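You operate a simulated robot arm through the tools that you are given. There is no shell and no other tool. Be economical: measure what you need, move in short steps, check, and stop when the job is done.

Carry out the task below with a simulated two-armed robot. There is one attempt and no reset: what you move stays moved.

## Task
Slacken the strap, slide the corner guard under it, retighten, and lay the Brumesca slip on top.
Fine: work the blue handle till the gauge shows TIGHT, never OVER; slip on the big cartons; the other slips stay.

It is judged by the outcome, as a careful person would: the job done as asked, and still so three seconds after it is handed in. It fails if anything else is knocked over, pushed out of place, dropped, spilled or broken.

## Robot
Two 7-joint arms with two-finger parallel grippers on one trunk, on a base that drives. Base frame: it is fixed to the floor where the robot stands at the start and does not move with it; the origin is under the middle of the robot, x ahead of it, y to its left, z up; the surface under the hand at the start is at about z = 0.14. Lengths are in m, angles in degrees, forces in N, time in s.
The left shoulder is at the start at [0.05, 0.209, 1.096], the right one opposite. With the tool pointing down near the work surface each hand reaches from about 0.1 to 0.4 m from the robot's upright axis, wherever it stands, measured 20 degrees to its own side. Places, roughly: blue handle [0.7, 0.1, 0.7]; release tab [0.7, 0, 0.6]; strap gauge [0.8, 0.2, 0.7]; top of the big cartons [1, 0.1, 0.9]. Payload 4.4 kg a hand.
The TCP of each hand is the grasp point between the finger pads, 0.023 m short of the fingertips. In the tool frame z runs along the fingers and y along their closing line. The gripper opens to 0.094 m. The fingers are 0.038 m wide and 0.01 m thick; the gripper's body (0.054 by 0.096 m) begins 0.039 m behind the TCP.
Orientation is told as [roll, pitch, yaw] about the base's x, y, z axes, in that order, counted from this pose: with the fingers straight down and closing along the base's y, the tool's x points along the base's -x, its y along +y and its z along -z.

## Interface
- The arms move only by the tool apply_moves. It takes "left_targets", "right_targets" or both (then of equal length, played together; a hand with none holds still); each is a list of rows, each an object (a shift or turn left out is 0, a gripper value left out holds the last) with "slide": the shift along the tool's x, y, z in m, a list of three; "rotation": the turn, a rotation vector about the tool's x, y, z in degrees, a list of three; "jaw": the gripper command, from -1 (shut) to 1 (fully open), values between in proportion. In form: [{"slide": [tx, ty, tz], "rotation": [wx, wy, wz], "jaw": jaw}, ...]. A call has 1 to 20 rows; each row shifts and turns the commanded pose from where the row before left it, along the tool's axes as they then stand. Each row takes 0.2 s and may step no farther than 0.05 m and 8.6 degrees from the row before; otherwise, or with a gripper value out of range, the whole call is refused. Where a pose cannot be reached the arm comes as near as it can. A force on the tool above 90 N (or 10 N above the force at the start of the call, whichever is more), or a blocked arm, ends the call early, and 0.2 s more pass. The fingers move at their own pace (about 0.108 m/s each) and stop on an object; they squeeze with about 24 N. The grip force told is the motor's: it shows also when the fingers shut on nothing. Time passes only in rows, and 0.2 s behind the last, so rows that do not move let the fingers close. It gives the time, the measured TCP pose, the force on the tool (base axes), the opening and the grip force at its end, in the units of the frame above (readings bear some noise), with the torque about the TCP (base axes, N m) and any sound that the robot's microphone picked up.
- Cameras (640 x 400 px; columns grow to the right, rows downward): "scene" is now at [0.1674, 0.0075, 1.2724]; the picture's right is [0.18, -0.98, 0.00], its down [-0.47, -0.09, -0.88] and it looks along [0.86, 0.16, -0.48] (base axes); focal length 262 px, centre (320, 200). "left" rides on the left gripper at [0.086, -0.016, -0.075] in its tool frame; the picture's right is [0.18, 0.98, 0.00], its down [-0.58, 0.11, -0.81] and it looks along [-0.79, 0.15, 0.59] (tool axes); focal length 243 px, centre (320, 200). "right" rides on the right gripper at [0.086, 0.016, -0.075] in its tool frame; the picture's right is [-0.18, 0.98, 0.00], its down [-0.58, -0.11, -0.81] and it looks along [-0.79, -0.15, 0.59] (tool axes); focal length 243 px, centre (320, 200). There is no depth. A picture from a camera that has moved, and an enlarged one, comes with that camera's place and axes in the base frame and with its lens. The place of the scene camera against the robot may be out by one fixed shift of up to 0.018 m in any direction.
- get_image(camera): a new picture of that camera. No time passes.
- lift_body(by): slides the trunk up (or, below 0, down) by that many m; the arms and the scene camera ride with it, the base frame stays. It gives what a move gives, with no picture.
- steer(legs): drives the robot by 1 to 6 legs, each [ahead, left, turn to the left] in m, m and degrees, along the robot's own axes; the way and the turn of a leg run together, so that a leg with both is an arc; at most 1.5 m and 180 degrees a leg. The arms and the cameras ride along, it lands a little off, and it stops where it bumps. It gives what a move gives.
- aim_head(pan, tilt): turns the head with the scene camera to pan (to the left, within 80 degrees either way) and tilt (down, from -29 to 69), counted from straight ahead of the robot. It gives what a move gives.
- zoom(camera, box): a new picture of the part [left, top, right, bottom] of that camera's present view, enlarged. No time passes.
- close_job(): hands the job in; it is judged then, once.

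Work in short steps. Places have to be worked out from the pictures, the camera data and where the tool is seen: move nearer, look again, correct. Check each grasp and each placing, and mend what went wrong. You have 120 turns and 92 pictures in all, those below and enlarged ones among them. Open the grippers and draw the arms clear of the work before you hand the job in, unless the task says otherwise; then end with one line.

The tools are called after "Emit:" as a command line: name --argument value ..., lists and objects as JSON in quotes. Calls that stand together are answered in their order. apply_moves: Moves the arms, as the interface text tells. Its arguments: {"type":"object","properties":{"left_targets":{"type":"array","items":{"type":"object","properties":{"slide":{"type":"array","items":{"type":"number"}},"rotation":{"type":"array","items":{"type":"number"}},"jaw":{"type":"number"}}}},"right_targets":{"type":"array","items":{"type":"object","properties":{"slide":{"type":"array","items":{"type":"number"}},"rotation":{"type":"array","items":{"type":"number"}},"jaw":{"type":"number"}}}}},"required":[]} The other tools are called the same way: lift_body (by) slides the trunk up or down; steer (legs) drives the base; aim_head (pan, tilt) turns the head that bears the scene camera; get_image (camera) takes a picture; zoom (camera, box) takes an enlarged picture of a part of a camera's view; close_job () hands the job in.

At the start:

```text
time_s: 0.0
left_eef_pos: [0.5285, 0.3563, 1.0818]
left_tcp_rot: [0.0, 0.2, 0.1]
left_ft_force: [-0.6, 0.8, -0.1]
left_torque: [0.02, 0.02, 0.0]
left_finger_gap: 0.0941
left_grip_force: 0.0
right_eef_pos: [0.5471, -0.2196, 1.0819]
right_tcp_rot: [0.0, 0.1, 0.0]
right_ft_force: [0.1, 0.4, -0.5]
right_torque: [-0.03, 0.02, 0.02]
right_finger_gap: 0.0938
right_grip_force: 0.0
trunk travel left (down, up): [-0.175, 0.388]
robot x, y, heading: [-0.0017, -0.0026, -0.0]
head pan, tilt: [10.3, 28.6]
```

scene: 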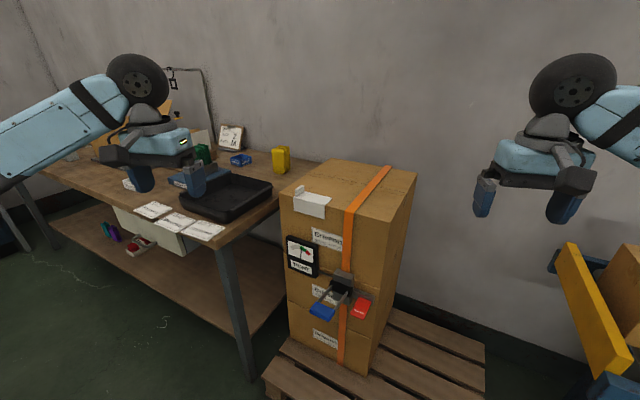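
right: 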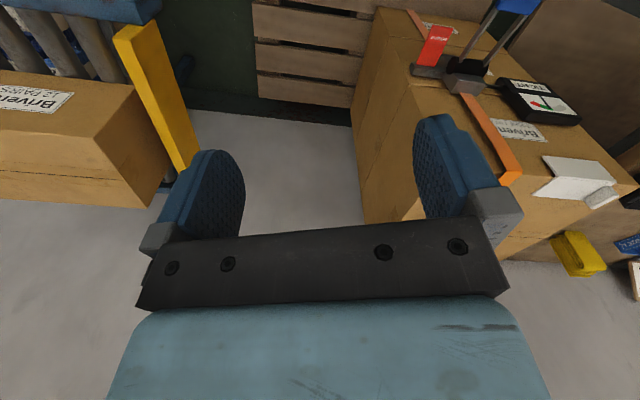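
left: 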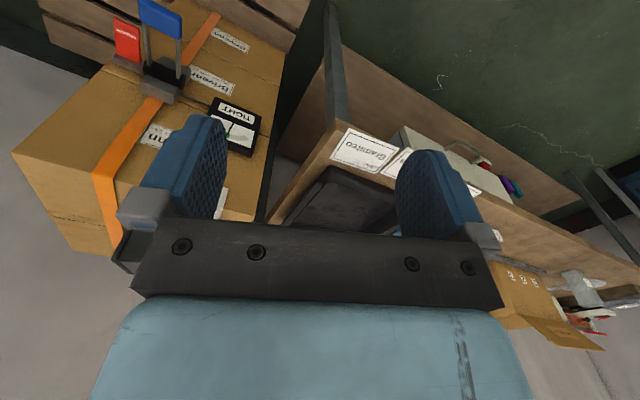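

I'll start by taking closer looks at the strap, ratchet and the slips.

Emit:
zoom --camera "scene" --box '[260, 150, 440, 380]'

Emit:
zoom --camera "scene" --box '[90, 100, 310, 270]'

```text
1.74 times, centred on (350, 265) of scene
camera zoom: at [0.1674, 0.0075, 1.2724], right [0.18, -0.98, 0.0], down [-0.47, -0.09, -0.88], along [0.86, 0.16, -0.48], focal length 456 px, centre (268, 87)
```

zoom: 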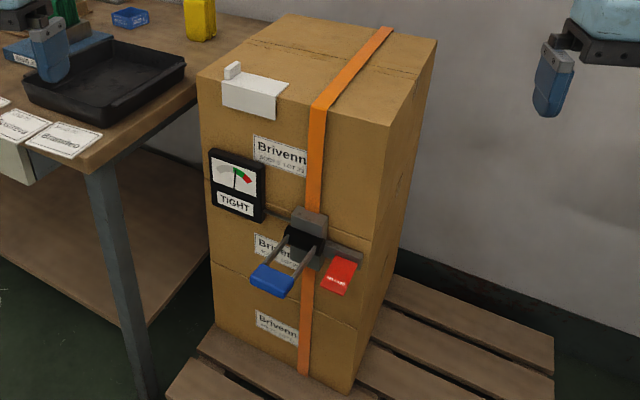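

```text
2.35 times, centred on (200, 185) of scene
camera zoom: at [0.1674, 0.0075, 1.2724], right [0.18, -0.98, 0.0], down [-0.47, -0.09, -0.88], along [0.86, 0.16, -0.48], focal length 618 px, centre (602, 235)
```

zoom: 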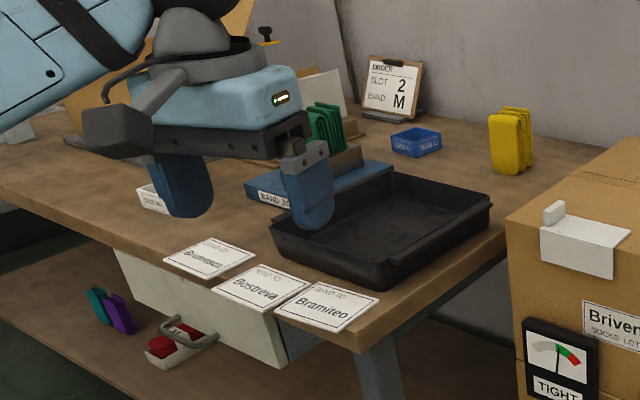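

Box front seems turned about 18° towards robot's left. I look closer at the ratchet and gauge via the hand cameras and the scene.

Emit:
zoom --camera "scene" --box '[280, 180, 400, 330]'

Emit:
zoom --camera "right" --box '[380, 0, 640, 160]'

Emit:
zoom --camera "left" --box '[60, 0, 300, 150]'

```text
2.67 times, centred on (340, 255) of scene
camera zoom: at [0.1674, 0.0075, 1.2724], right [0.18, -0.98, 0.0], down [-0.47, -0.09, -0.88], along [0.86, 0.16, -0.48], focal length 700 px, centre (267, 53)
```

zoom: 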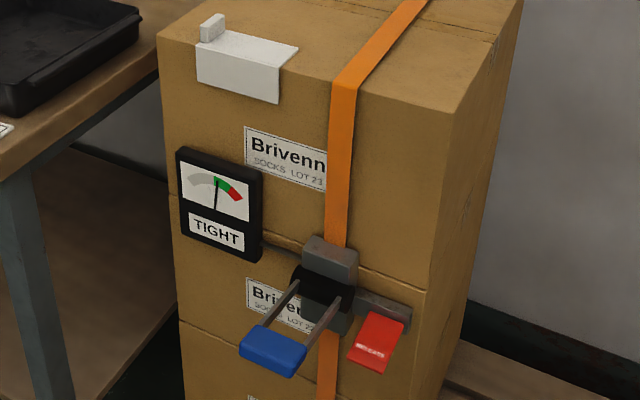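

```text
2.46 times, centred on (510, 80) of right
camera zoom: at [0.4623, -0.2027, 1.1559], right [0.18, 0.98, 0.0], down [0.58, -0.11, 0.81], along [0.79, -0.15, -0.59], focal length 597 px, centre (-148, 495)
```

zoom: 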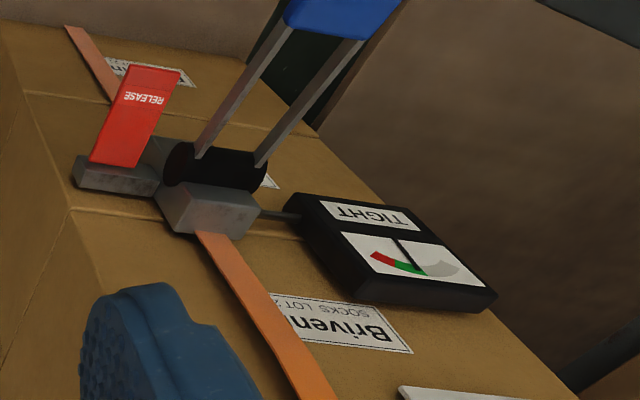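

```text
2.67 times, centred on (180, 75) of left
camera zoom: at [0.4409, 0.3395, 1.1562], right [-0.18, 0.98, 0.0], down [0.58, 0.11, 0.81], along [0.79, 0.15, -0.59], focal length 647 px, centre (693, 533)
```

zoom: 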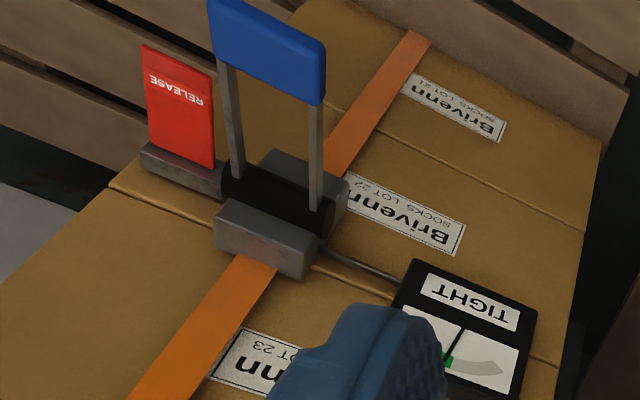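

The box front is turned ~18–20° and centred near (0.75, 0.05). I drive left and turn right to face it squarely.

Emit:
steer --legs '[[0.0, 0.27, 0], [0, 0, -19]]'

Emit:
aim_head --pan 0 --tilt 38

Emit:
get_image --camera "scene"

```text
time_s: 4.1
left_eef_pos: [0.6179, 0.4357, 1.0819]
left_tcp_rot: [0.0, 0.0, -19.5]
left_ft_force: [-0.1, -0.4, 0.5]
left_torque: [0.0, 0.01, 0.02]
left_finger_gap: 0.0941
left_grip_force: 0.1
right_eef_pos: [0.4433, -0.1139, 1.0801]
right_tcp_rot: [0.0, 0.0, -19.5]
right_ft_force: [-0.3, -0.8, 0.6]
right_torque: [0.0, -0.01, -0.01]
right_finger_gap: 0.094
right_grip_force: 0.1
trunk travel left (down, up): [-0.175, 0.388]
robot x, y, heading: [0.0032, 0.2773, -19.4]
head pan, tilt: [10.3, 28.6]
```

```text
time_s: 4.8
left_eef_pos: [0.6177, 0.4358, 1.0823]
left_tcp_rot: [0.0, 0.0, -19.4]
left_ft_force: [-0.1, 0.4, -0.4]
left_torque: [0.0, 0.03, -0.01]
left_finger_gap: 0.0939
left_grip_force: 0.0
right_eef_pos: [0.444, -0.1127, 1.0808]
right_tcp_rot: [0.0, -0.1, -19.5]
right_ft_force: [0.1, -0.1, -0.1]
right_torque: [0.02, 0.02, -0.06]
right_finger_gap: 0.094
right_grip_force: 0.0
trunk travel left (down, up): [-0.175, 0.388]
robot x, y, heading: [0.0005, 0.2751, -19.4]
head pan, tilt: [0.0, 38.0]
```

```text
83 pictures are left
camera scene: at [0.1558, 0.2156, 1.2578], right [-0.33, -0.94, 0.0], down [-0.58, 0.2, -0.79], along [0.74, -0.26, -0.62], focal length 262 px, centre (320, 200)
```

scene: 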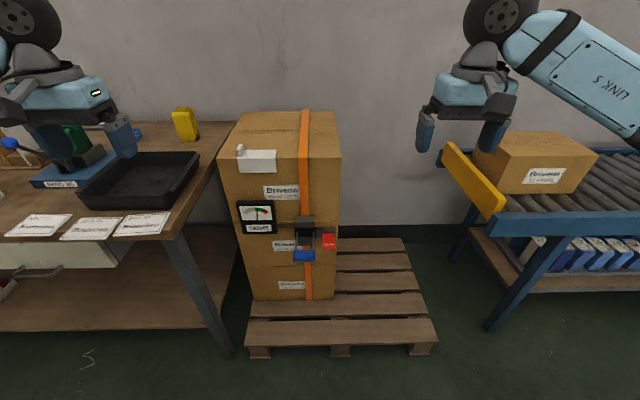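

Now square to the box: front face at ~0.83 m ahead, box spans +0.28…−0.06 lateral. I drive a bit closer for reach.

Emit:
steer --legs '[[0.15, 0.0, 0]]'

Emit:
get_image --camera "scene"

Emit:
get_image --camera "left"

Emit:
get_image --camera "right"

```text
time_s: 6.2
left_eef_pos: [0.7586, 0.3871, 1.0809]
left_tcp_rot: [0.0, 0.0, -19.3]
left_ft_force: [0.9, 0.3, -0.1]
left_torque: [-0.02, 0.01, 0.03]
left_finger_gap: 0.0943
left_grip_force: 0.1
right_eef_pos: [0.5869, -0.1614, 1.0803]
right_tcp_rot: [0.1, 0.0, -19.2]
right_ft_force: [-0.2, 0.4, -0.6]
right_torque: [0.02, -0.03, 0.0]
right_finger_gap: 0.0941
right_grip_force: 0.0
trunk travel left (down, up): [-0.175, 0.388]
robot x, y, heading: [0.1434, 0.2232, -19.5]
head pan, tilt: [0.0, 38.0]
```

```text
82 pictures are left
camera scene: at [0.2983, 0.166, 1.2576], right [-0.33, -0.94, 0.0], down [-0.58, 0.2, -0.79], along [0.74, -0.26, -0.62], focal length 262 px, centre (320, 200)
```

scene: 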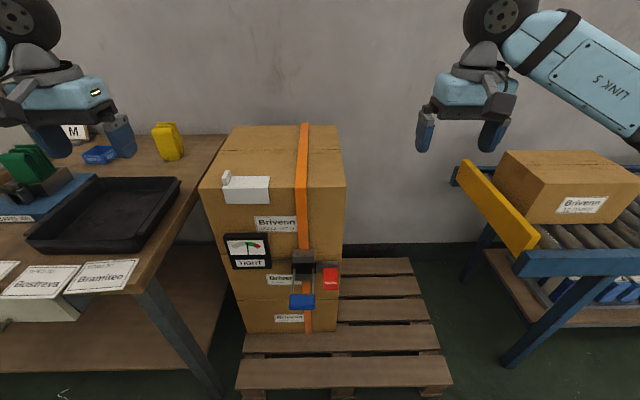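

```text
81 pictures are left
camera left: at [0.671, 0.4001, 1.1559], right [0.15, 0.99, 0.0], down [0.59, -0.09, 0.81], along [0.8, -0.12, -0.59], focal length 243 px, centre (320, 200)
```

left: 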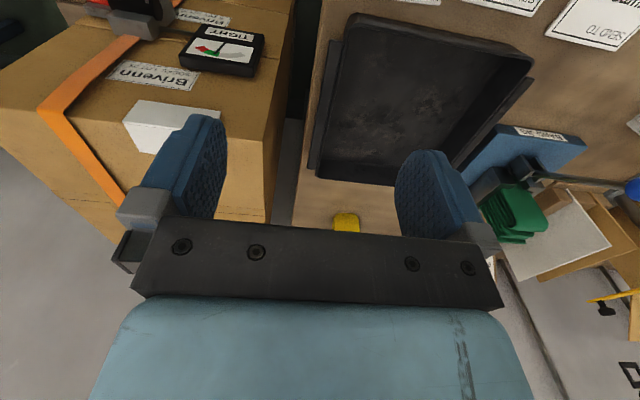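

```text
80 pictures are left
camera right: at [0.5122, -0.118, 1.1555], right [0.5, 0.87, 0.0], down [0.51, -0.29, 0.81], along [0.7, -0.4, -0.59], focal length 243 px, centre (320, 200)
```

right: 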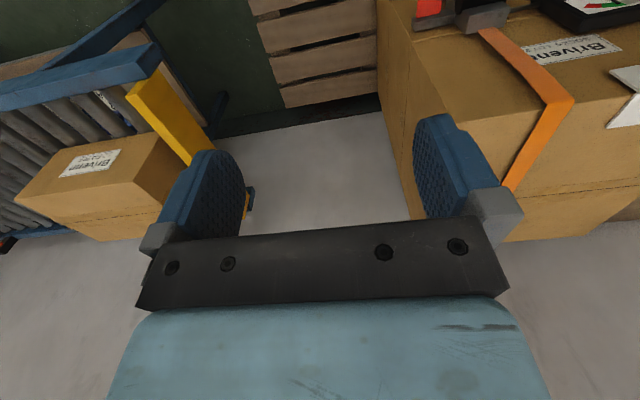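

The triangulated positions (robot frame: F ahead, L left) are front face F≈0.71, top z≈0.87, handle tip F≈0.52 L≈0.04 z≈0.66, red tab ≈F0.62 L−0.03. I bring the right hand over near the tab, shut and tilted, to look closer.

Emit:
apply_moves --right_targets '[{"slide": [0.01, 0.045, 0], "jaw": -1}, {"slide": [0.01, 0.045, 0]}, {"slide": [0.01, 0.045, 0]}, {"slide": [0.01, 0.04, 0.03]}, {"slide": [0, 0, 0.045]}, {"slide": [0, 0, 0.045], "rotation": [0, -8, 0]}, {"slide": [0, 0, 0.045], "rotation": [0, -8, 0]}, {"rotation": [0, -8, 0]}, {"rotation": [0, -8, 0]}]'

Emit:
get_image --camera "right"

Emit:
get_image --camera "scene"

```text
refused: row 4 steps farther than a row can; nothing moved
```

```text
79 pictures are left
camera right: at [0.5122, -0.118, 1.1555], right [0.5, 0.87, 0.0], down [0.51, -0.29, 0.81], along [0.7, -0.4, -0.59], focal length 243 px, centre (320, 200)
```

right: 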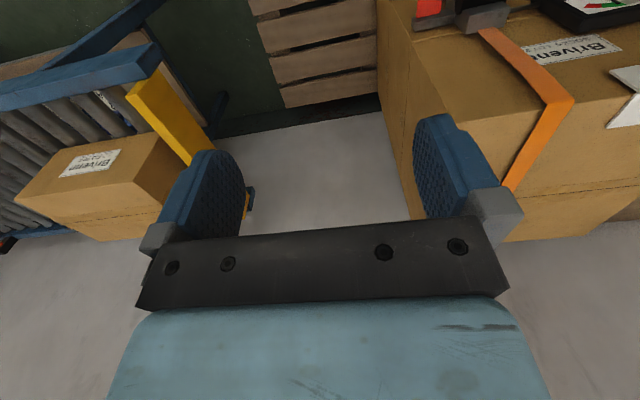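

```text
78 pictures are left
camera scene: at [0.2983, 0.166, 1.2576], right [-0.33, -0.94, 0.0], down [-0.58, 0.2, -0.79], along [0.74, -0.26, -0.62], focal length 262 px, centre (320, 200)
```

scene: 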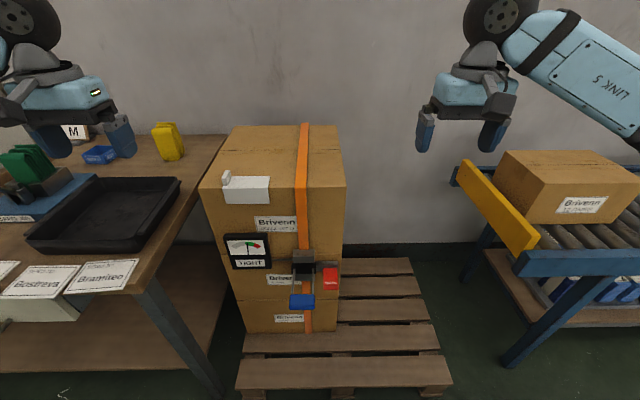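

Row 4 was too long; I resend with smaller steps.

Emit:
apply_moves --right_targets '[{"slide": [0.01, 0.045, 0], "jaw": -1}, {"slide": [0.01, 0.045, 0]}, {"slide": [0.01, 0.045, 0]}, {"slide": [0.0, 0.04, 0.02]}, {"slide": [0, 0, 0.045]}, {"slide": [0, 0, 0.045]}, {"slide": [0, 0, 0.045]}, {"rotation": [0, -8, 0]}, {"rotation": [0, -8, 0]}, {"rotation": [0, -8, 0]}, {"rotation": [0, -8, 0]}]'

Emit:
get_image --camera "right"

```text
time_s: 8.6
left_eef_pos: [0.7591, 0.3872, 1.0808]
left_tcp_rot: [0.1, 0.0, -19.2]
left_ft_force: [0.0, -0.1, 0.0]
left_torque: [0.03, -0.01, 0.01]
left_finger_gap: 0.0941
left_grip_force: 0.0
right_eef_pos: [0.6159, 0.0119, 0.9278]
right_tcp_rot: [0.0, -32.0, -19.3]
right_ft_force: [-0.3, 0.1, -0.5]
right_torque: [-0.02, 0.01, -0.01]
right_finger_gap: 0.0001
right_grip_force: 23.7
trunk travel left (down, up): [-0.175, 0.388]
robot x, y, heading: [0.1412, 0.2263, -19.5]
head pan, tilt: [0.0, 38.0]
```

```text
77 pictures are left
camera right: at [0.5165, 0.0656, 0.9438], right [0.47, 0.88, 0.1], down [0.02, -0.12, 0.99], along [0.88, -0.47, -0.08], focal length 243 px, centre (320, 200)
```

right: 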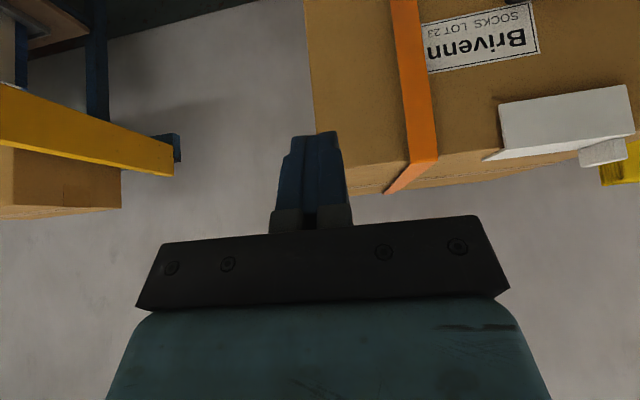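

I descend 0.19 m straight to get level with the mechanism, then look.

Emit:
apply_moves --right_targets '[{"slide": [0.0212, -0.01, 0.0339]}, {"slide": [0.0212, 0, 0.0339]}, {"slide": [0.0212, 0, 0.0339]}, {"slide": [0.0212, 0, 0.0339]}, {"slide": [0.0159, 0, 0.0254]}]'

Emit:
get_image --camera "right"

Emit:
zoom --camera "scene" --box '[200, 200, 400, 325]'

```text
time_s: 9.8
left_eef_pos: [0.7581, 0.3873, 1.0811]
left_tcp_rot: [0.0, 0.0, -19.3]
left_ft_force: [-0.7, -0.2, -0.7]
left_torque: [-0.04, 0.01, 0.02]
left_finger_gap: 0.094
left_grip_force: 0.0
right_eef_pos: [0.6141, 0.003, 0.738]
right_tcp_rot: [-0.1, -32.0, -19.2]
right_ft_force: [-0.2, -0.1, -0.6]
right_torque: [-0.01, -0.02, 0.0]
right_finger_gap: 0.0
right_grip_force: 23.7
trunk travel left (down, up): [-0.175, 0.388]
robot x, y, heading: [0.1448, 0.2215, -19.3]
head pan, tilt: [0.0, 38.0]
```

```text
76 pictures are left
camera right: at [0.5132, 0.056, 0.7549], right [0.47, 0.88, 0.1], down [0.03, -0.12, 0.99], along [0.88, -0.47, -0.08], focal length 243 px, centre (320, 200)
```

right: 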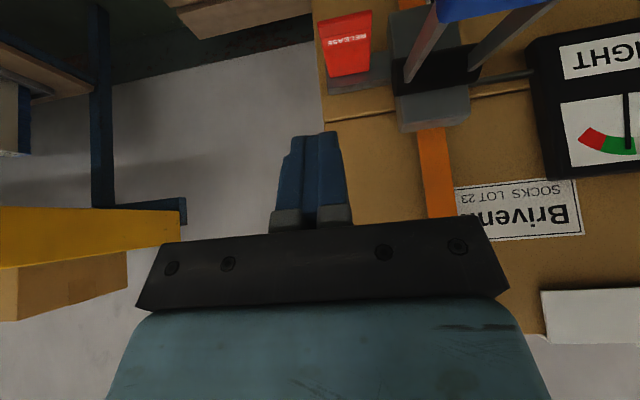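

```text
3.20 times, centred on (300, 262) of scene
camera zoom: at [0.2977, 0.166, 1.2578], right [-0.33, -0.94, 0.0], down [-0.58, 0.2, -0.79], along [0.74, -0.26, -0.62], focal length 840 px, centre (384, 0)
```

zoom: 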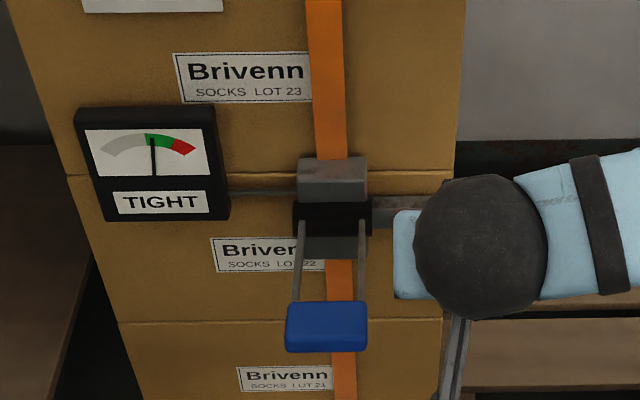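

The red tab slopes out from a hinge at about F0.68 z0.60, with its outer end at F≈0.62 z≈0.57, L≈−0.03. I roll the right hand a little so its body clears the handle, then hover just above the tab's end.

Emit:
apply_moves --right_targets '[{"rotation": [-8, 0, 0]}, {"rotation": [-8, 0, 0]}, {"slide": [-0.0113, -0.0085, 0.0417]}, {"slide": [-0.0113, -0.0085, 0.0417]}, {"slide": [-0.0113, -0.0085, 0.0417]}]'

Emit:
get_image --camera "right"

Emit:
get_image --camera "scene"

```text
time_s: 11.0
left_eef_pos: [0.7593, 0.3856, 1.0816]
left_tcp_rot: [-0.1, 0.0, -19.4]
left_ft_force: [1.0, 0.1, 0.3]
left_torque: [-0.02, 0.01, -0.02]
left_finger_gap: 0.0939
left_grip_force: 0.1
right_eef_pos: [0.7064, -0.0202, 0.6466]
right_tcp_rot: [15.9, -32.0, -19.3]
right_ft_force: [1.3, 0.0, -0.2]
right_torque: [0.03, -0.02, 0.0]
right_finger_gap: 0.0
right_grip_force: 24.2
trunk travel left (down, up): [-0.175, 0.388]
robot x, y, heading: [0.1413, 0.2252, -19.2]
head pan, tilt: [0.0, 38.0]
```

```text
74 pictures are left
camera right: at [0.5986, 0.0116, 0.665], right [0.32, 0.89, 0.33], down [-0.02, -0.34, 0.94], along [0.95, -0.31, -0.1], focal length 243 px, centre (320, 200)
```

right: 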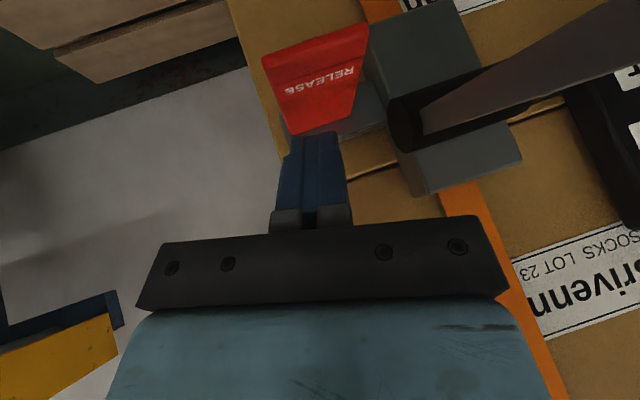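

```text
73 pictures are left
camera scene: at [0.2981, 0.1661, 1.2577], right [-0.33, -0.94, 0.0], down [-0.58, 0.2, -0.79], along [0.74, -0.26, -0.62], focal length 262 px, centre (320, 200)
```

scene: 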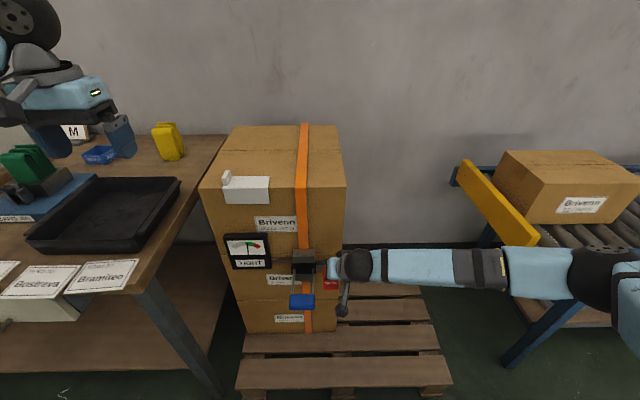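

The tip is ~4–5 cm right above the tab's outer end (F0.624, L−0.035, z0.628). I press straight down in small rows, watching the force.

Emit:
apply_moves --right_targets '[{"slide": [0.0159, -0.007, 0.0245]}, {"slide": [0.0053, -0.0023, 0.0081]}, {"slide": [0.0053, -0.0023, 0.0081]}]'

Emit:
zoom --camera "scene" --box '[200, 200, 400, 325]'

```text
time_s: 11.8
left_eef_pos: [0.7523, 0.3884, 1.0876]
left_tcp_rot: [0.0, -0.4, -19.2]
left_ft_force: [-0.9, 0.1, 0.3]
left_torque: [0.01, 0.04, 0.02]
left_finger_gap: 0.0941
left_grip_force: 0.0
right_eef_pos: [0.707, -0.0198, 0.6094]
right_tcp_rot: [16.4, -33.1, -19.6]
right_ft_force: [-19.7, -18.9, 78.0]
right_torque: [-0.71, 0.8, 0.01]
right_finger_gap: 0.0
right_grip_force: 23.9
trunk travel left (down, up): [-0.175, 0.388]
robot x, y, heading: [0.1393, 0.2285, -19.6]
head pan, tilt: [0.0, 38.0]
```

```text
3.20 times, centred on (300, 262) of scene
camera zoom: at [0.2894, 0.1678, 1.2605], right [-0.33, -0.94, 0.0], down [-0.57, 0.2, -0.79], along [0.75, -0.26, -0.61], focal length 840 px, centre (384, 0)
```

zoom: 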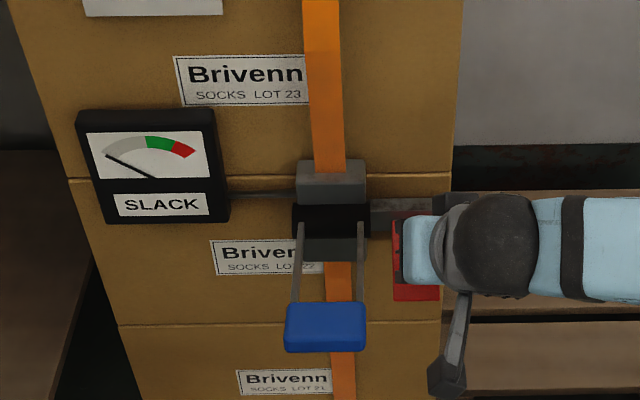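

The gauge now reads SLACK. I lift the right hand off and check it stays slack.

Emit:
apply_moves --right_targets '[{"slide": [-0.0159, 0.007, -0.0245]}, {"slide": [-0.0159, 0.007, -0.0245]}, {"slide": [0.02, 0.0, -0.03]}, {"slide": [0, -0.02, -0.045]}, {"slide": [0, -0.02, -0.045]}]'

Emit:
get_image --camera "scene"

```text
time_s: 13.0
left_eef_pos: [0.7579, 0.386, 1.0832]
left_tcp_rot: [0.0, 0.0, -19.3]
left_ft_force: [-0.1, 0.0, -0.1]
left_torque: [-0.02, 0.02, 0.02]
left_finger_gap: 0.0941
left_grip_force: 0.1
right_eef_pos: [0.6125, -0.0651, 0.7348]
right_tcp_rot: [16.0, -32.1, -19.1]
right_ft_force: [0.6, -0.7, -0.3]
right_torque: [0.01, 0.0, 0.01]
right_finger_gap: 0.0
right_grip_force: 23.6
trunk travel left (down, up): [-0.175, 0.388]
robot x, y, heading: [0.1402, 0.2264, -19.3]
head pan, tilt: [0.0, 38.0]
```

```text
71 pictures are left
camera scene: at [0.2967, 0.1659, 1.2578], right [-0.33, -0.94, 0.0], down [-0.58, 0.2, -0.79], along [0.74, -0.26, -0.62], focal length 262 px, centre (320, 200)
```

scene: 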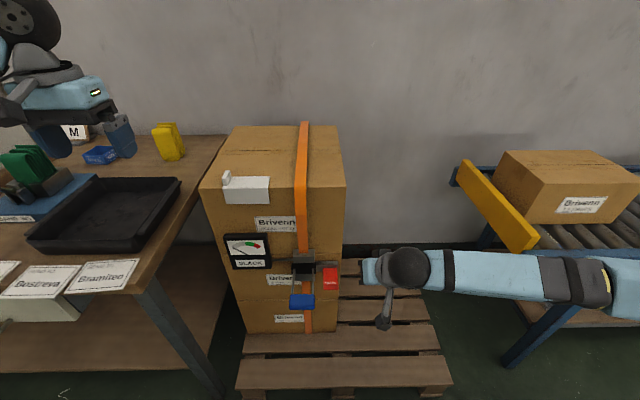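

It stays slack and the strap has lifted off the top. Now I look closely at the corner guard.

Emit:
zoom --camera "scene" --box '[190, 110, 360, 216]'

Emit:
zoom --camera "left" --box '[0, 0, 320, 220]'

```text
3.76 times, centred on (275, 163) of scene
camera zoom: at [0.2967, 0.1659, 1.2578], right [-0.33, -0.94, 0.0], down [-0.58, 0.2, -0.79], along [0.74, -0.26, -0.62], focal length 988 px, centre (489, 339)
```

zoom: 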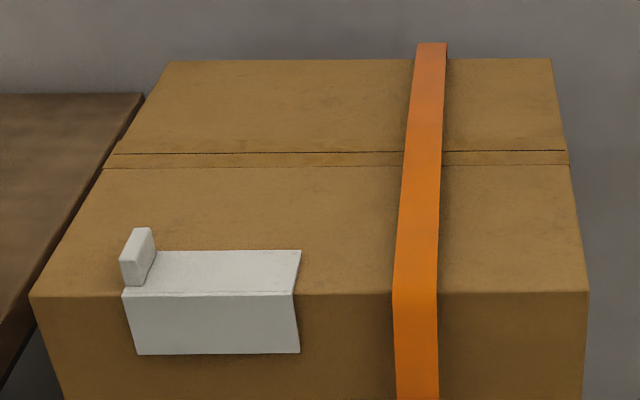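

```text
1.82 times, centred on (160, 110) of left
camera zoom: at [0.6694, 0.4001, 1.1567], right [0.15, 0.99, 0.0], down [0.58, -0.09, 0.81], along [0.8, -0.12, -0.59], focal length 441 px, centre (611, 364)
```

zoom: 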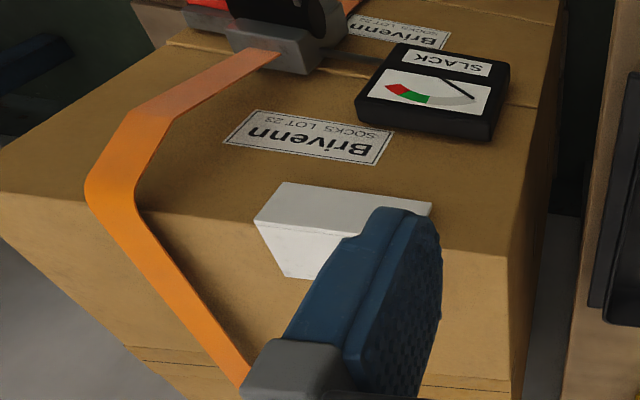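

Guard spans L≈0.12–0.24 with a fin at its left end (F≈0.73, L≈0.232, top z≈0.90); strap is at L≈0.03–0.06. I bring the left hand to hover near the fin, tilted 24° forward.

Emit:
apply_moves --left_targets '[{"slide": [-0.0375, -0.03, 0]}, {"slide": [-0.0375, -0.03, 0]}, {"slide": [-0.0375, -0.03, 0]}, {"slide": [-0.0375, -0.03, 0]}, {"rotation": [0, -8, 0]}, {"rotation": [0, -8, 0]}, {"rotation": [0, -8, 0]}, {"slide": [0.0163, 0, 0.0365]}, {"slide": [0.0163, 0, 0.0365]}]'

Emit:
get_image --camera "left"

Emit:
zoom --camera "scene" --box '[190, 110, 360, 216]'

```text
time_s: 15.0
left_eef_pos: [0.8612, 0.2271, 1.0022]
left_tcp_rot: [0.0, -24.1, -19.3]
left_ft_force: [-0.4, 0.5, -0.2]
left_torque: [-0.04, -0.01, -0.03]
left_finger_gap: 0.0941
left_grip_force: 0.0
right_eef_pos: [0.6127, -0.0657, 0.7337]
right_tcp_rot: [16.0, -32.0, -19.2]
right_ft_force: [-0.7, 0.4, -0.6]
right_torque: [-0.03, 0.01, 0.0]
right_finger_gap: 0.0001
right_grip_force: 24.3
trunk travel left (down, up): [-0.175, 0.388]
robot x, y, heading: [0.1422, 0.2238, -19.1]
head pan, tilt: [0.0, 38.0]
```

```text
68 pictures are left
camera left: at [0.7517, 0.2471, 1.0351], right [0.17, 0.98, -0.08], down [0.23, 0.04, 0.97], along [0.96, -0.18, -0.22], focal length 243 px, centre (320, 200)
```

left: 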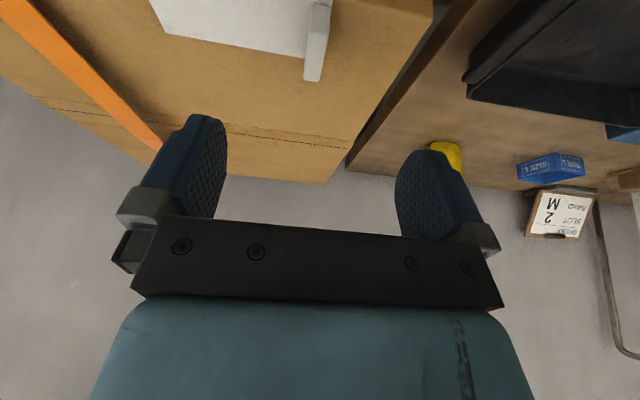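

```text
3.76 times, centred on (275, 163) of scene
camera zoom: at [0.2979, 0.1665, 1.2578], right [-0.33, -0.94, 0.0], down [-0.58, 0.2, -0.79], along [0.74, -0.26, -0.62], focal length 988 px, centre (489, 339)
```

zoom: 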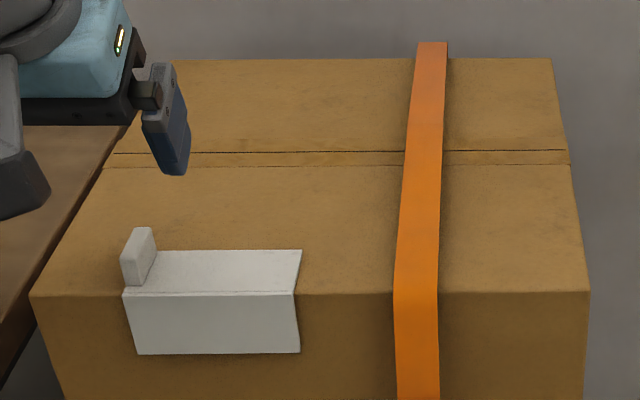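

The fin from the left camera comes out at the same place (F≈0.73, L≈0.232). I lower the open fingers around it.

Emit:
apply_moves --left_targets '[{"slide": [-0.0043, -0.002, 0.033]}, {"slide": [-0.0043, -0.002, 0.033]}, {"slide": [-0.0043, -0.002, 0.033]}]'

Emit:
get_image --camera "left"

Emit:
zoom --camera "scene" --box '[190, 110, 360, 216]'

```text
time_s: 15.8
left_eef_pos: [0.9081, 0.2004, 0.9212]
left_tcp_rot: [-0.1, -24.3, -19.2]
left_ft_force: [1.1, -0.3, 8.1]
left_torque: [-0.38, 0.1, 0.05]
left_finger_gap: 0.0938
left_grip_force: 0.0
right_eef_pos: [0.6117, -0.0654, 0.7351]
right_tcp_rot: [16.0, -32.2, -19.4]
right_ft_force: [0.2, 0.5, -0.2]
right_torque: [0.0, -0.01, 0.01]
right_finger_gap: 0.0
right_grip_force: 23.7
trunk travel left (down, up): [-0.175, 0.388]
robot x, y, heading: [0.1411, 0.224, -19.1]
head pan, tilt: [0.0, 38.0]
```

```text
66 pictures are left
camera left: at [0.799, 0.2215, 0.9535], right [0.17, 0.98, -0.08], down [0.22, 0.04, 0.97], along [0.96, -0.18, -0.21], focal length 243 px, centre (320, 200)
```

left: 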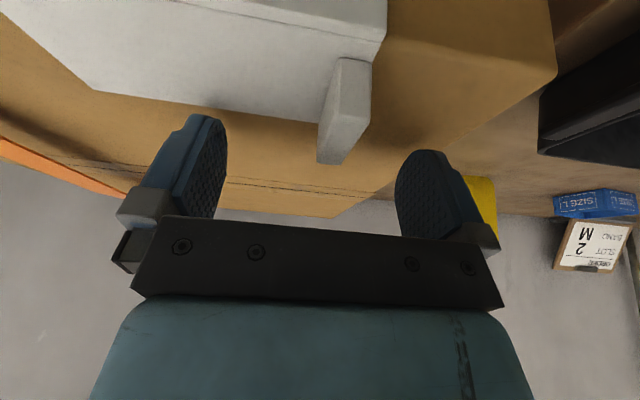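

```text
3.76 times, centred on (275, 163) of scene
camera zoom: at [0.2962, 0.1663, 1.2583], right [-0.33, -0.94, 0.0], down [-0.58, 0.2, -0.79], along [0.74, -0.26, -0.61], focal length 988 px, centre (489, 339)
```

zoom: 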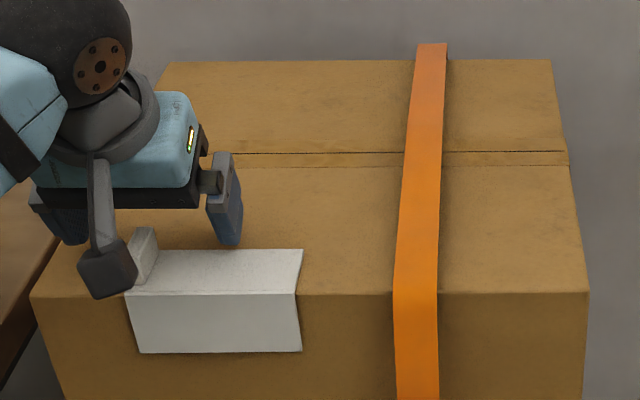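

Slight touch (8 N) of the right fingertip on the guard's top, so the top sits near z≈0.888, and by triangulation the fin is at F≈0.70, closer than my hand (0.73). I back up 28 mm, raise a little and close on the fin.

Emit:
apply_moves --left_targets '[{"slide": [-0.0012, 0.0, -0.0027]}, {"slide": [0.0256, 0.002, -0.0114]}, {"jaw": -1}, {}, {}, {}]'

Emit:
get_image --camera "left"

Emit:
zoom --camera "scene" --box '[190, 110, 360, 216]'

```text
time_s: 17.2
left_eef_pos: [0.8809, 0.2149, 0.9214]
left_tcp_rot: [0.0, -24.1, -19.3]
left_ft_force: [0.3, 3.0, 8.2]
left_torque: [0.07, 0.14, -0.03]
left_finger_gap: 0.0109
left_grip_force: 23.9
right_eef_pos: [0.6126, -0.0655, 0.7353]
right_tcp_rot: [16.0, -32.0, -19.4]
right_ft_force: [-0.3, 1.2, 0.0]
right_torque: [-0.02, -0.03, -0.01]
right_finger_gap: 0.0
right_grip_force: 23.8
trunk travel left (down, up): [-0.175, 0.388]
robot x, y, heading: [0.1409, 0.2264, -19.2]
head pan, tilt: [0.0, 38.0]
```

```text
64 pictures are left
camera left: at [0.772, 0.2342, 0.9542], right [0.17, 0.98, -0.07], down [0.23, 0.04, 0.97], along [0.96, -0.18, -0.22], focal length 243 px, centre (320, 200)
```

left: 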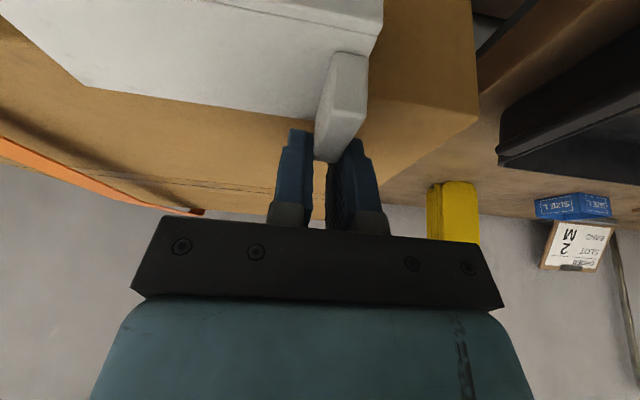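

```text
3.76 times, centred on (275, 163) of scene
camera zoom: at [0.2966, 0.1666, 1.258], right [-0.33, -0.94, 0.0], down [-0.58, 0.2, -0.79], along [0.74, -0.26, -0.61], focal length 988 px, centre (489, 339)
```

zoom: 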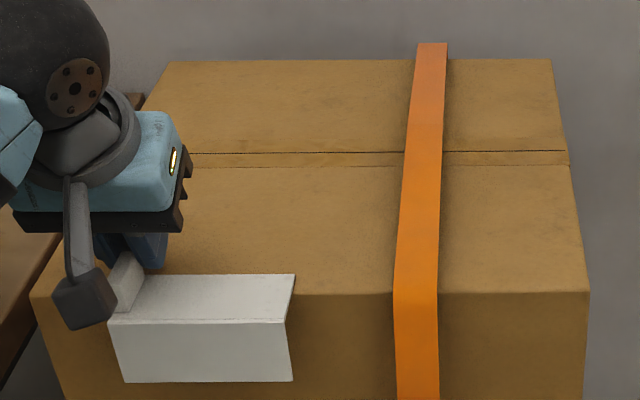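

Moving back dragged the guard ~2.5 cm towards me, and I only have the fin's back edge. I'll open, rise clear, move back over the fin and regrip.

Emit:
apply_moves --left_targets '[{"jaw": 0.0}, {"jaw": 0.0}, {"slide": [-0.0061, 0, -0.0137]}, {"slide": [0.0274, 0, -0.0122]}, {}]'

Emit:
get_image --camera "left"

Emit:
zoom --camera "scene" --box '[190, 110, 360, 216]'

```text
time_s: 18.4
left_eef_pos: [0.8537, 0.2237, 0.9345]
left_tcp_rot: [0.0, -24.0, -19.3]
left_ft_force: [-0.5, 0.2, 0.2]
left_torque: [0.04, -0.03, 0.0]
left_finger_gap: 0.047
left_grip_force: 0.0
right_eef_pos: [0.6126, -0.0657, 0.7338]
right_tcp_rot: [16.1, -31.9, -19.3]
right_ft_force: [-0.1, -0.1, -0.2]
right_torque: [-0.01, 0.01, 0.04]
right_finger_gap: 0.0003
right_grip_force: 24.3
trunk travel left (down, up): [-0.175, 0.388]
robot x, y, heading: [0.1448, 0.2244, -19.4]
head pan, tilt: [0.0, 38.0]
```

```text
62 pictures are left
camera left: at [0.7434, 0.2435, 0.9679], right [0.17, 0.98, -0.07], down [0.23, 0.04, 0.97], along [0.96, -0.18, -0.22], focal length 243 px, centre (320, 200)
```

left: 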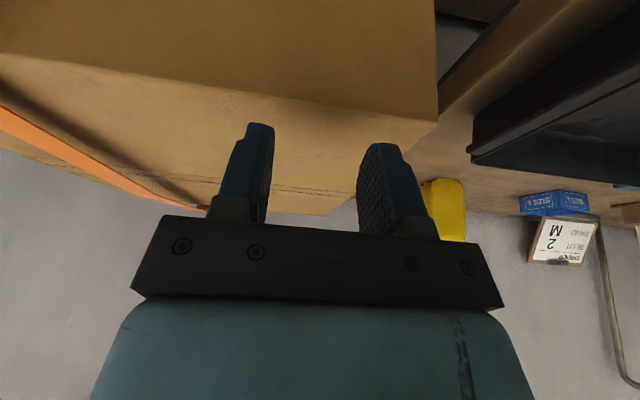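

```text
3.76 times, centred on (275, 163) of scene
camera zoom: at [0.2976, 0.166, 1.2577], right [-0.33, -0.94, 0.0], down [-0.58, 0.2, -0.79], along [0.74, -0.26, -0.62], focal length 988 px, centre (489, 339)
```

zoom: 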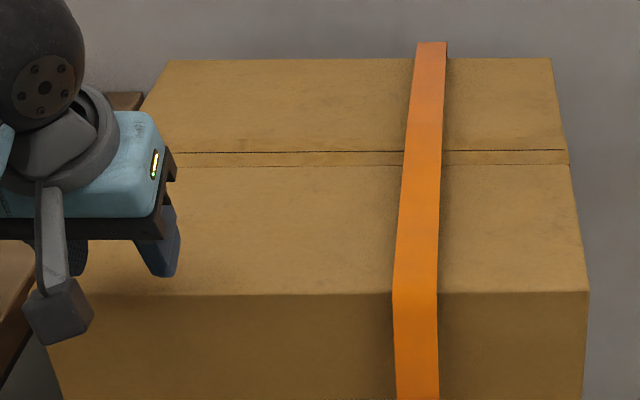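

The guard is no longer on the box: it slid off when I opened. I look for where it fell.

Emit:
apply_moves --left_targets '[{"slide": [0, 0, -0.045]}, {"slide": [0, 0, -0.045]}, {"slide": [0.03, 0.03, 0]}, {"slide": [0.03, 0.03, 0]}]'

Emit:
aim_head --pan 0 --tilt 55

Emit:
get_image --camera "scene"

```text
time_s: 19.4
left_eef_pos: [0.7863, 0.3099, 0.9934]
left_tcp_rot: [0.1, -24.0, -19.3]
left_ft_force: [-0.2, -0.2, -0.1]
left_torque: [0.01, 0.01, 0.0]
left_finger_gap: 0.0469
left_grip_force: 0.1
right_eef_pos: [0.6119, -0.0654, 0.7352]
right_tcp_rot: [16.0, -32.0, -19.3]
right_ft_force: [-0.1, -1.0, -0.9]
right_torque: [-0.01, 0.04, 0.0]
right_finger_gap: 0.0
right_grip_force: 23.7
trunk travel left (down, up): [-0.175, 0.388]
robot x, y, heading: [0.1403, 0.2271, -19.4]
head pan, tilt: [0.0, 38.0]
```

```text
time_s: 20.2
left_eef_pos: [0.7886, 0.3086, 0.9935]
left_tcp_rot: [0.0, -23.9, -19.2]
left_ft_force: [-0.4, -0.9, 0.6]
left_torque: [0.03, -0.02, -0.01]
left_finger_gap: 0.0472
left_grip_force: 0.1
right_eef_pos: [0.6123, -0.0657, 0.7346]
right_tcp_rot: [16.0, -32.0, -19.4]
right_ft_force: [-0.5, 0.3, -0.3]
right_torque: [0.0, -0.01, 0.02]
right_finger_gap: 0.0
right_grip_force: 23.7
trunk travel left (down, up): [-0.175, 0.388]
robot x, y, heading: [0.1413, 0.2269, -19.3]
head pan, tilt: [0.0, 55.0]
```

```text
60 pictures are left
camera scene: at [0.2842, 0.1709, 1.2342], right [-0.33, -0.94, 0.0], down [-0.77, 0.27, -0.57], along [0.54, -0.19, -0.82], focal length 262 px, centre (320, 200)
```

scene: 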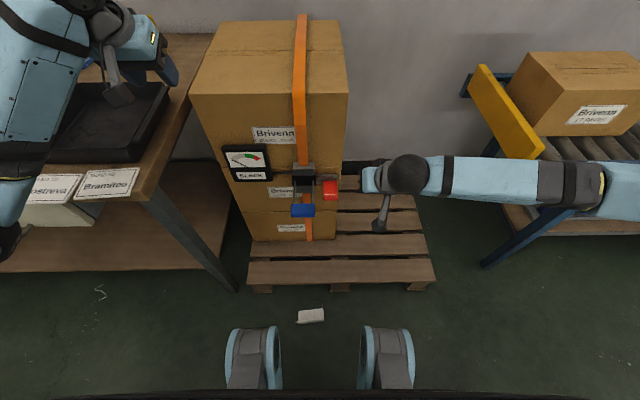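

The guard lies on the floor at about F0.40, L0.03 just ahead of the robot. Zooming in to see how it lies.

Emit:
zoom --camera "scene" --box '[260, 285, 360, 347]'

```text
6.40 times, centred on (310, 316) of scene
camera zoom: at [0.2842, 0.1709, 1.2342], right [-0.33, -0.94, 0.0], down [-0.77, 0.27, -0.57], along [0.54, -0.19, -0.82], focal length 1680 px, centre (384, -542)
```

zoom: 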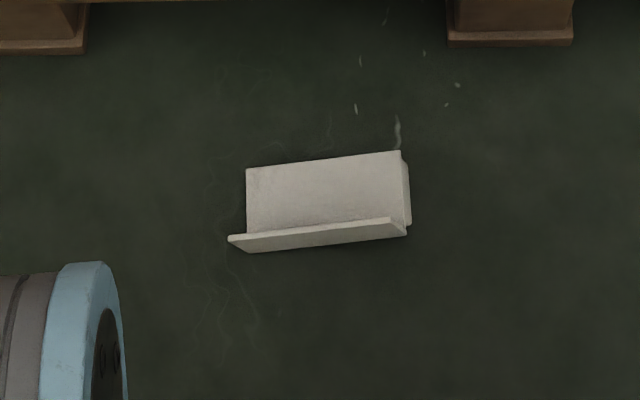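

The guard lies upside‑down: fin‑leaf on the floor propped on its fin (right end), the flange standing up at F≈0.365, L≈−0.02…0.085. Plan: grip the flange from above with the left hand (jaws closing fore‑aft), roll 90° to stand it on end on the box top, then regrip the fin from the front and roll it into place. First I draw both arms clear.

Emit:
apply_moves --right_targets '[{"rotation": [8, 0, 0]}, {"rotation": [8, 0, 0]}, {"rotation": [0, 8, 0]}, {"rotation": [0, 8, 0]}, {"rotation": [0, 8, 0]}, {"rotation": [0, 8, 0]}, {"slide": [0, -0.03, -0.03]}, {"slide": [0, -0.03, -0.035]}, {"slide": [0, -0.03, -0.035]}, {"slide": [0, -0.03, -0.035]}, {"slide": [0, 0, -0.045]}, {"slide": [0, 0, -0.045]}, {"slide": [0, 0, -0.045]}]' --left_targets '[{"rotation": [0, 8, 0]}, {"rotation": [0, 8, 0]}, {"rotation": [0, 8, 0]}, {"slide": [0.045, 0, 0]}, {"slide": [0.045, 0, 0]}, {"slide": [0.045, 0, 0], "jaw": 1}, {"slide": [0.045, 0, 0]}, {"slide": [0.03, -0.03, 0]}, {"slide": [0.0, -0.045, 0]}, {"rotation": [0, 0, -8]}, {"rotation": [0, 0, -8]}, {"rotation": [0, 0, -8]}, {"rotation": [0, 0, -8]}]'

```text
time_s: 23.0
left_eef_pos: [0.5652, 0.3087, 0.9918]
left_tcp_rot: [-0.1, 0.0, 12.8]
left_ft_force: [-0.8, -0.2, -1.2]
left_torque: [0.0, -0.01, 0.0]
left_finger_gap: 0.0939
left_grip_force: 0.1
right_eef_pos: [0.5732, -0.1739, 1.0025]
right_tcp_rot: [-0.1, 0.0, -19.2]
right_ft_force: [0.0, -1.2, 0.8]
right_torque: [0.0, 0.0, 0.0]
right_finger_gap: 0.0001
right_grip_force: 23.6
trunk travel left (down, up): [-0.175, 0.388]
robot x, y, heading: [0.1414, 0.2254, -19.4]
head pan, tilt: [0.0, 55.0]
```

Both arms are clear. I finish the left yaw to +90°, slide over the guard's place, and lower the trunk fully.

Emit:
apply_moves --left_targets '[{"rotation": [0, 0, -8]}, {"rotation": [0, 0, -8]}, {"rotation": [0, 0, -8]}, {"rotation": [0, 0, -8]}, {"rotation": [0, 0, -8]}, {"rotation": [0, 0, -8]}, {"rotation": [0, 0, -8]}, {"rotation": [0, 0, -2]}, {"slide": [0.047, 0.0, 0]}, {"slide": [0.047, 0.0, 0]}, {"slide": [0.047, 0.0, 0]}, {"slide": [0.045, 0.005, 0]}]'

Emit:
lift_body --by -0.17

Emit:
get_image --camera "scene"

```text
time_s: 25.6
left_eef_pos: [0.4966, 0.1337, 0.9904]
left_tcp_rot: [0.0, 0.0, 70.9]
left_ft_force: [-0.3, -1.1, 1.0]
left_torque: [0.0, -0.02, -0.02]
left_finger_gap: 0.0939
left_grip_force: 0.0
left hand out of reach, approached as far as the arm can: row 7, 8
right_eef_pos: [0.5742, -0.1764, 1.0009]
right_tcp_rot: [0.2, 0.0, -19.4]
right_ft_force: [-0.4, 0.0, -0.2]
right_torque: [0.05, 0.02, -0.02]
right_finger_gap: 0.0
right_grip_force: 24.2
trunk travel left (down, up): [-0.175, 0.388]
robot x, y, heading: [0.1419, 0.2268, -19.1]
head pan, tilt: [0.0, 55.0]
```

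```text
time_s: 27.5
left_eef_pos: [0.4986, 0.1358, 0.82]
left_tcp_rot: [-0.1, 0.1, 70.8]
left_ft_force: [0.1, 0.0, 0.5]
left_torque: [-0.02, -0.02, 0.0]
left_finger_gap: 0.0939
left_grip_force: 0.1
right_eef_pos: [0.5743, -0.1749, 0.8331]
right_tcp_rot: [0.0, 0.1, -19.4]
right_ft_force: [0.5, 0.0, 0.0]
right_torque: [0.03, 0.0, 0.01]
right_finger_gap: 0.0
right_grip_force: 24.4
trunk travel left (down, up): [-0.005, 0.558]
robot x, y, heading: [0.1418, 0.2228, -19.3]
head pan, tilt: [0.0, 55.0]
```

```text
58 pictures are left
camera scene: at [0.284, 0.171, 1.0642], right [-0.33, -0.94, 0.0], down [-0.77, 0.27, -0.57], along [0.54, -0.19, -0.82], focal length 262 px, centre (320, 200)
```

scene: 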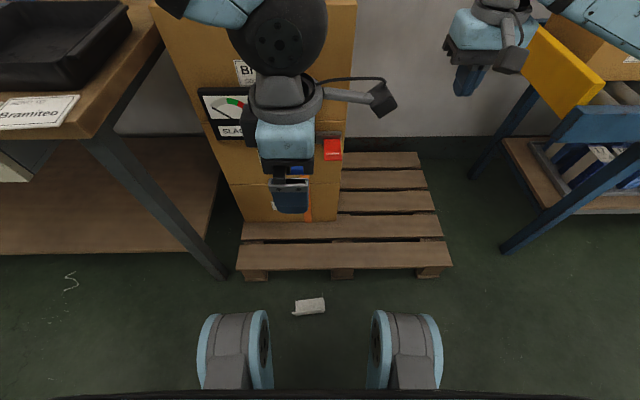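

The left hand is at F0.365, L0.036, exactly above the guard. I lower it to z≈0.2 and look.

Emit:
apply_moves --left_targets '[{"slide": [0, 0, 0.048]}, {"slide": [0, 0, 0.048]}, {"slide": [0, 0, 0.048]}, {"slide": [0, 0, 0.048]}, {"slide": [0, 0, 0.048]}, {"slide": [0, 0, 0.048]}, {"slide": [0, 0, 0.048]}, {"slide": [0, 0, 0.048]}, {"slide": [0, 0, 0.048]}, {"slide": [0, 0, 0.048]}, {"slide": [0, 0, 0.048]}, {"slide": [0, 0, 0.048]}, {"slide": [0, 0, 0.048]}]'

Emit:
get_image --camera "left"

Emit:
get_image --camera "scene"

```text
time_s: 30.3
left_eef_pos: [0.5538, -0.0499, 0.443]
left_tcp_rot: [0.5, 0.0, 70.5]
left_ft_force: [0.4, 0.3, 0.6]
left_torque: [0.01, 0.05, 0.04]
left_finger_gap: 0.0939
left_grip_force: 0.0
left hand out of reach, approached as far as the arm can: row 4, 5, 6, 7, 8, 9, 10, 11, 12, 13
right_eef_pos: [0.5738, -0.1744, 0.8322]
right_tcp_rot: [0.0, 0.1, -19.2]
right_ft_force: [0.0, -0.1, -0.6]
right_torque: [0.0, 0.02, -0.02]
right_finger_gap: 0.0
right_grip_force: 23.8
trunk travel left (down, up): [-0.005, 0.558]
robot x, y, heading: [0.1416, 0.228, -19.1]
head pan, tilt: [0.0, 55.0]
```

```text
57 pictures are left
camera left: at [0.5398, -0.1379, 0.517], right [-0.99, 0.16, 0.01], down [0.1, 0.58, 0.81], along [0.12, 0.8, -0.59], focal length 243 px, centre (320, 200)
```

left: 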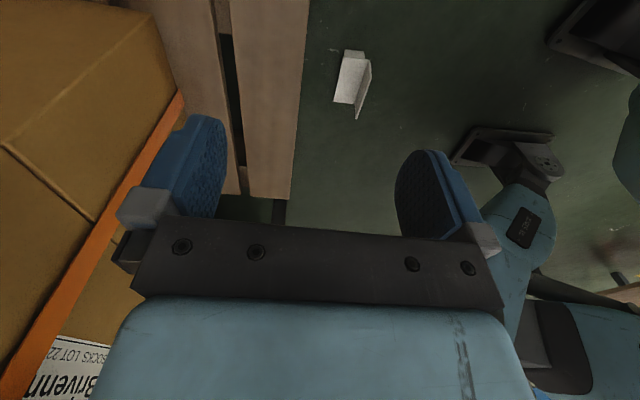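

```text
56 pictures are left
camera scene: at [0.2848, 0.1712, 1.0641], right [-0.33, -0.94, 0.0], down [-0.77, 0.27, -0.57], along [0.54, -0.19, -0.82], focal length 262 px, centre (320, 200)
```

scene: 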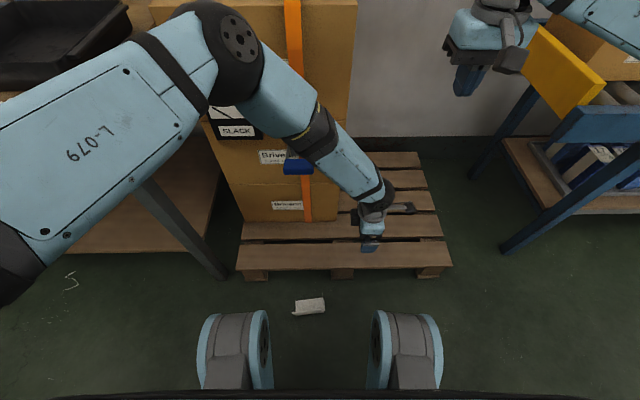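

The +90° yaw isn't reachable that low, so the arm drifted right; gauge and handle look untouched. I raise the left hand back up a bit and check.

Emit:
apply_moves --left_targets '[{"slide": [0, 0, -0.048]}, {"slide": [0, 0, -0.048]}, {"slide": [0, 0, -0.048]}]'

```text
time_s: 31.1
left_eef_pos: [0.5533, -0.0503, 0.5878]
left_tcp_rot: [0.0, 0.0, 70.7]
left_ft_force: [-0.4, -0.4, 0.5]
left_torque: [-0.01, 0.02, -0.02]
left_finger_gap: 0.094
left_grip_force: 0.1
right_eef_pos: [0.5733, -0.1743, 0.8322]
right_tcp_rot: [0.0, 0.0, -19.3]
right_ft_force: [0.9, 0.0, 0.3]
right_torque: [-0.02, -0.02, 0.05]
right_finger_gap: 0.0
right_grip_force: 23.9
trunk travel left (down, up): [-0.005, 0.558]
robot x, y, heading: [0.1406, 0.2241, -19.4]
head pan, tilt: [0.0, 55.0]
```

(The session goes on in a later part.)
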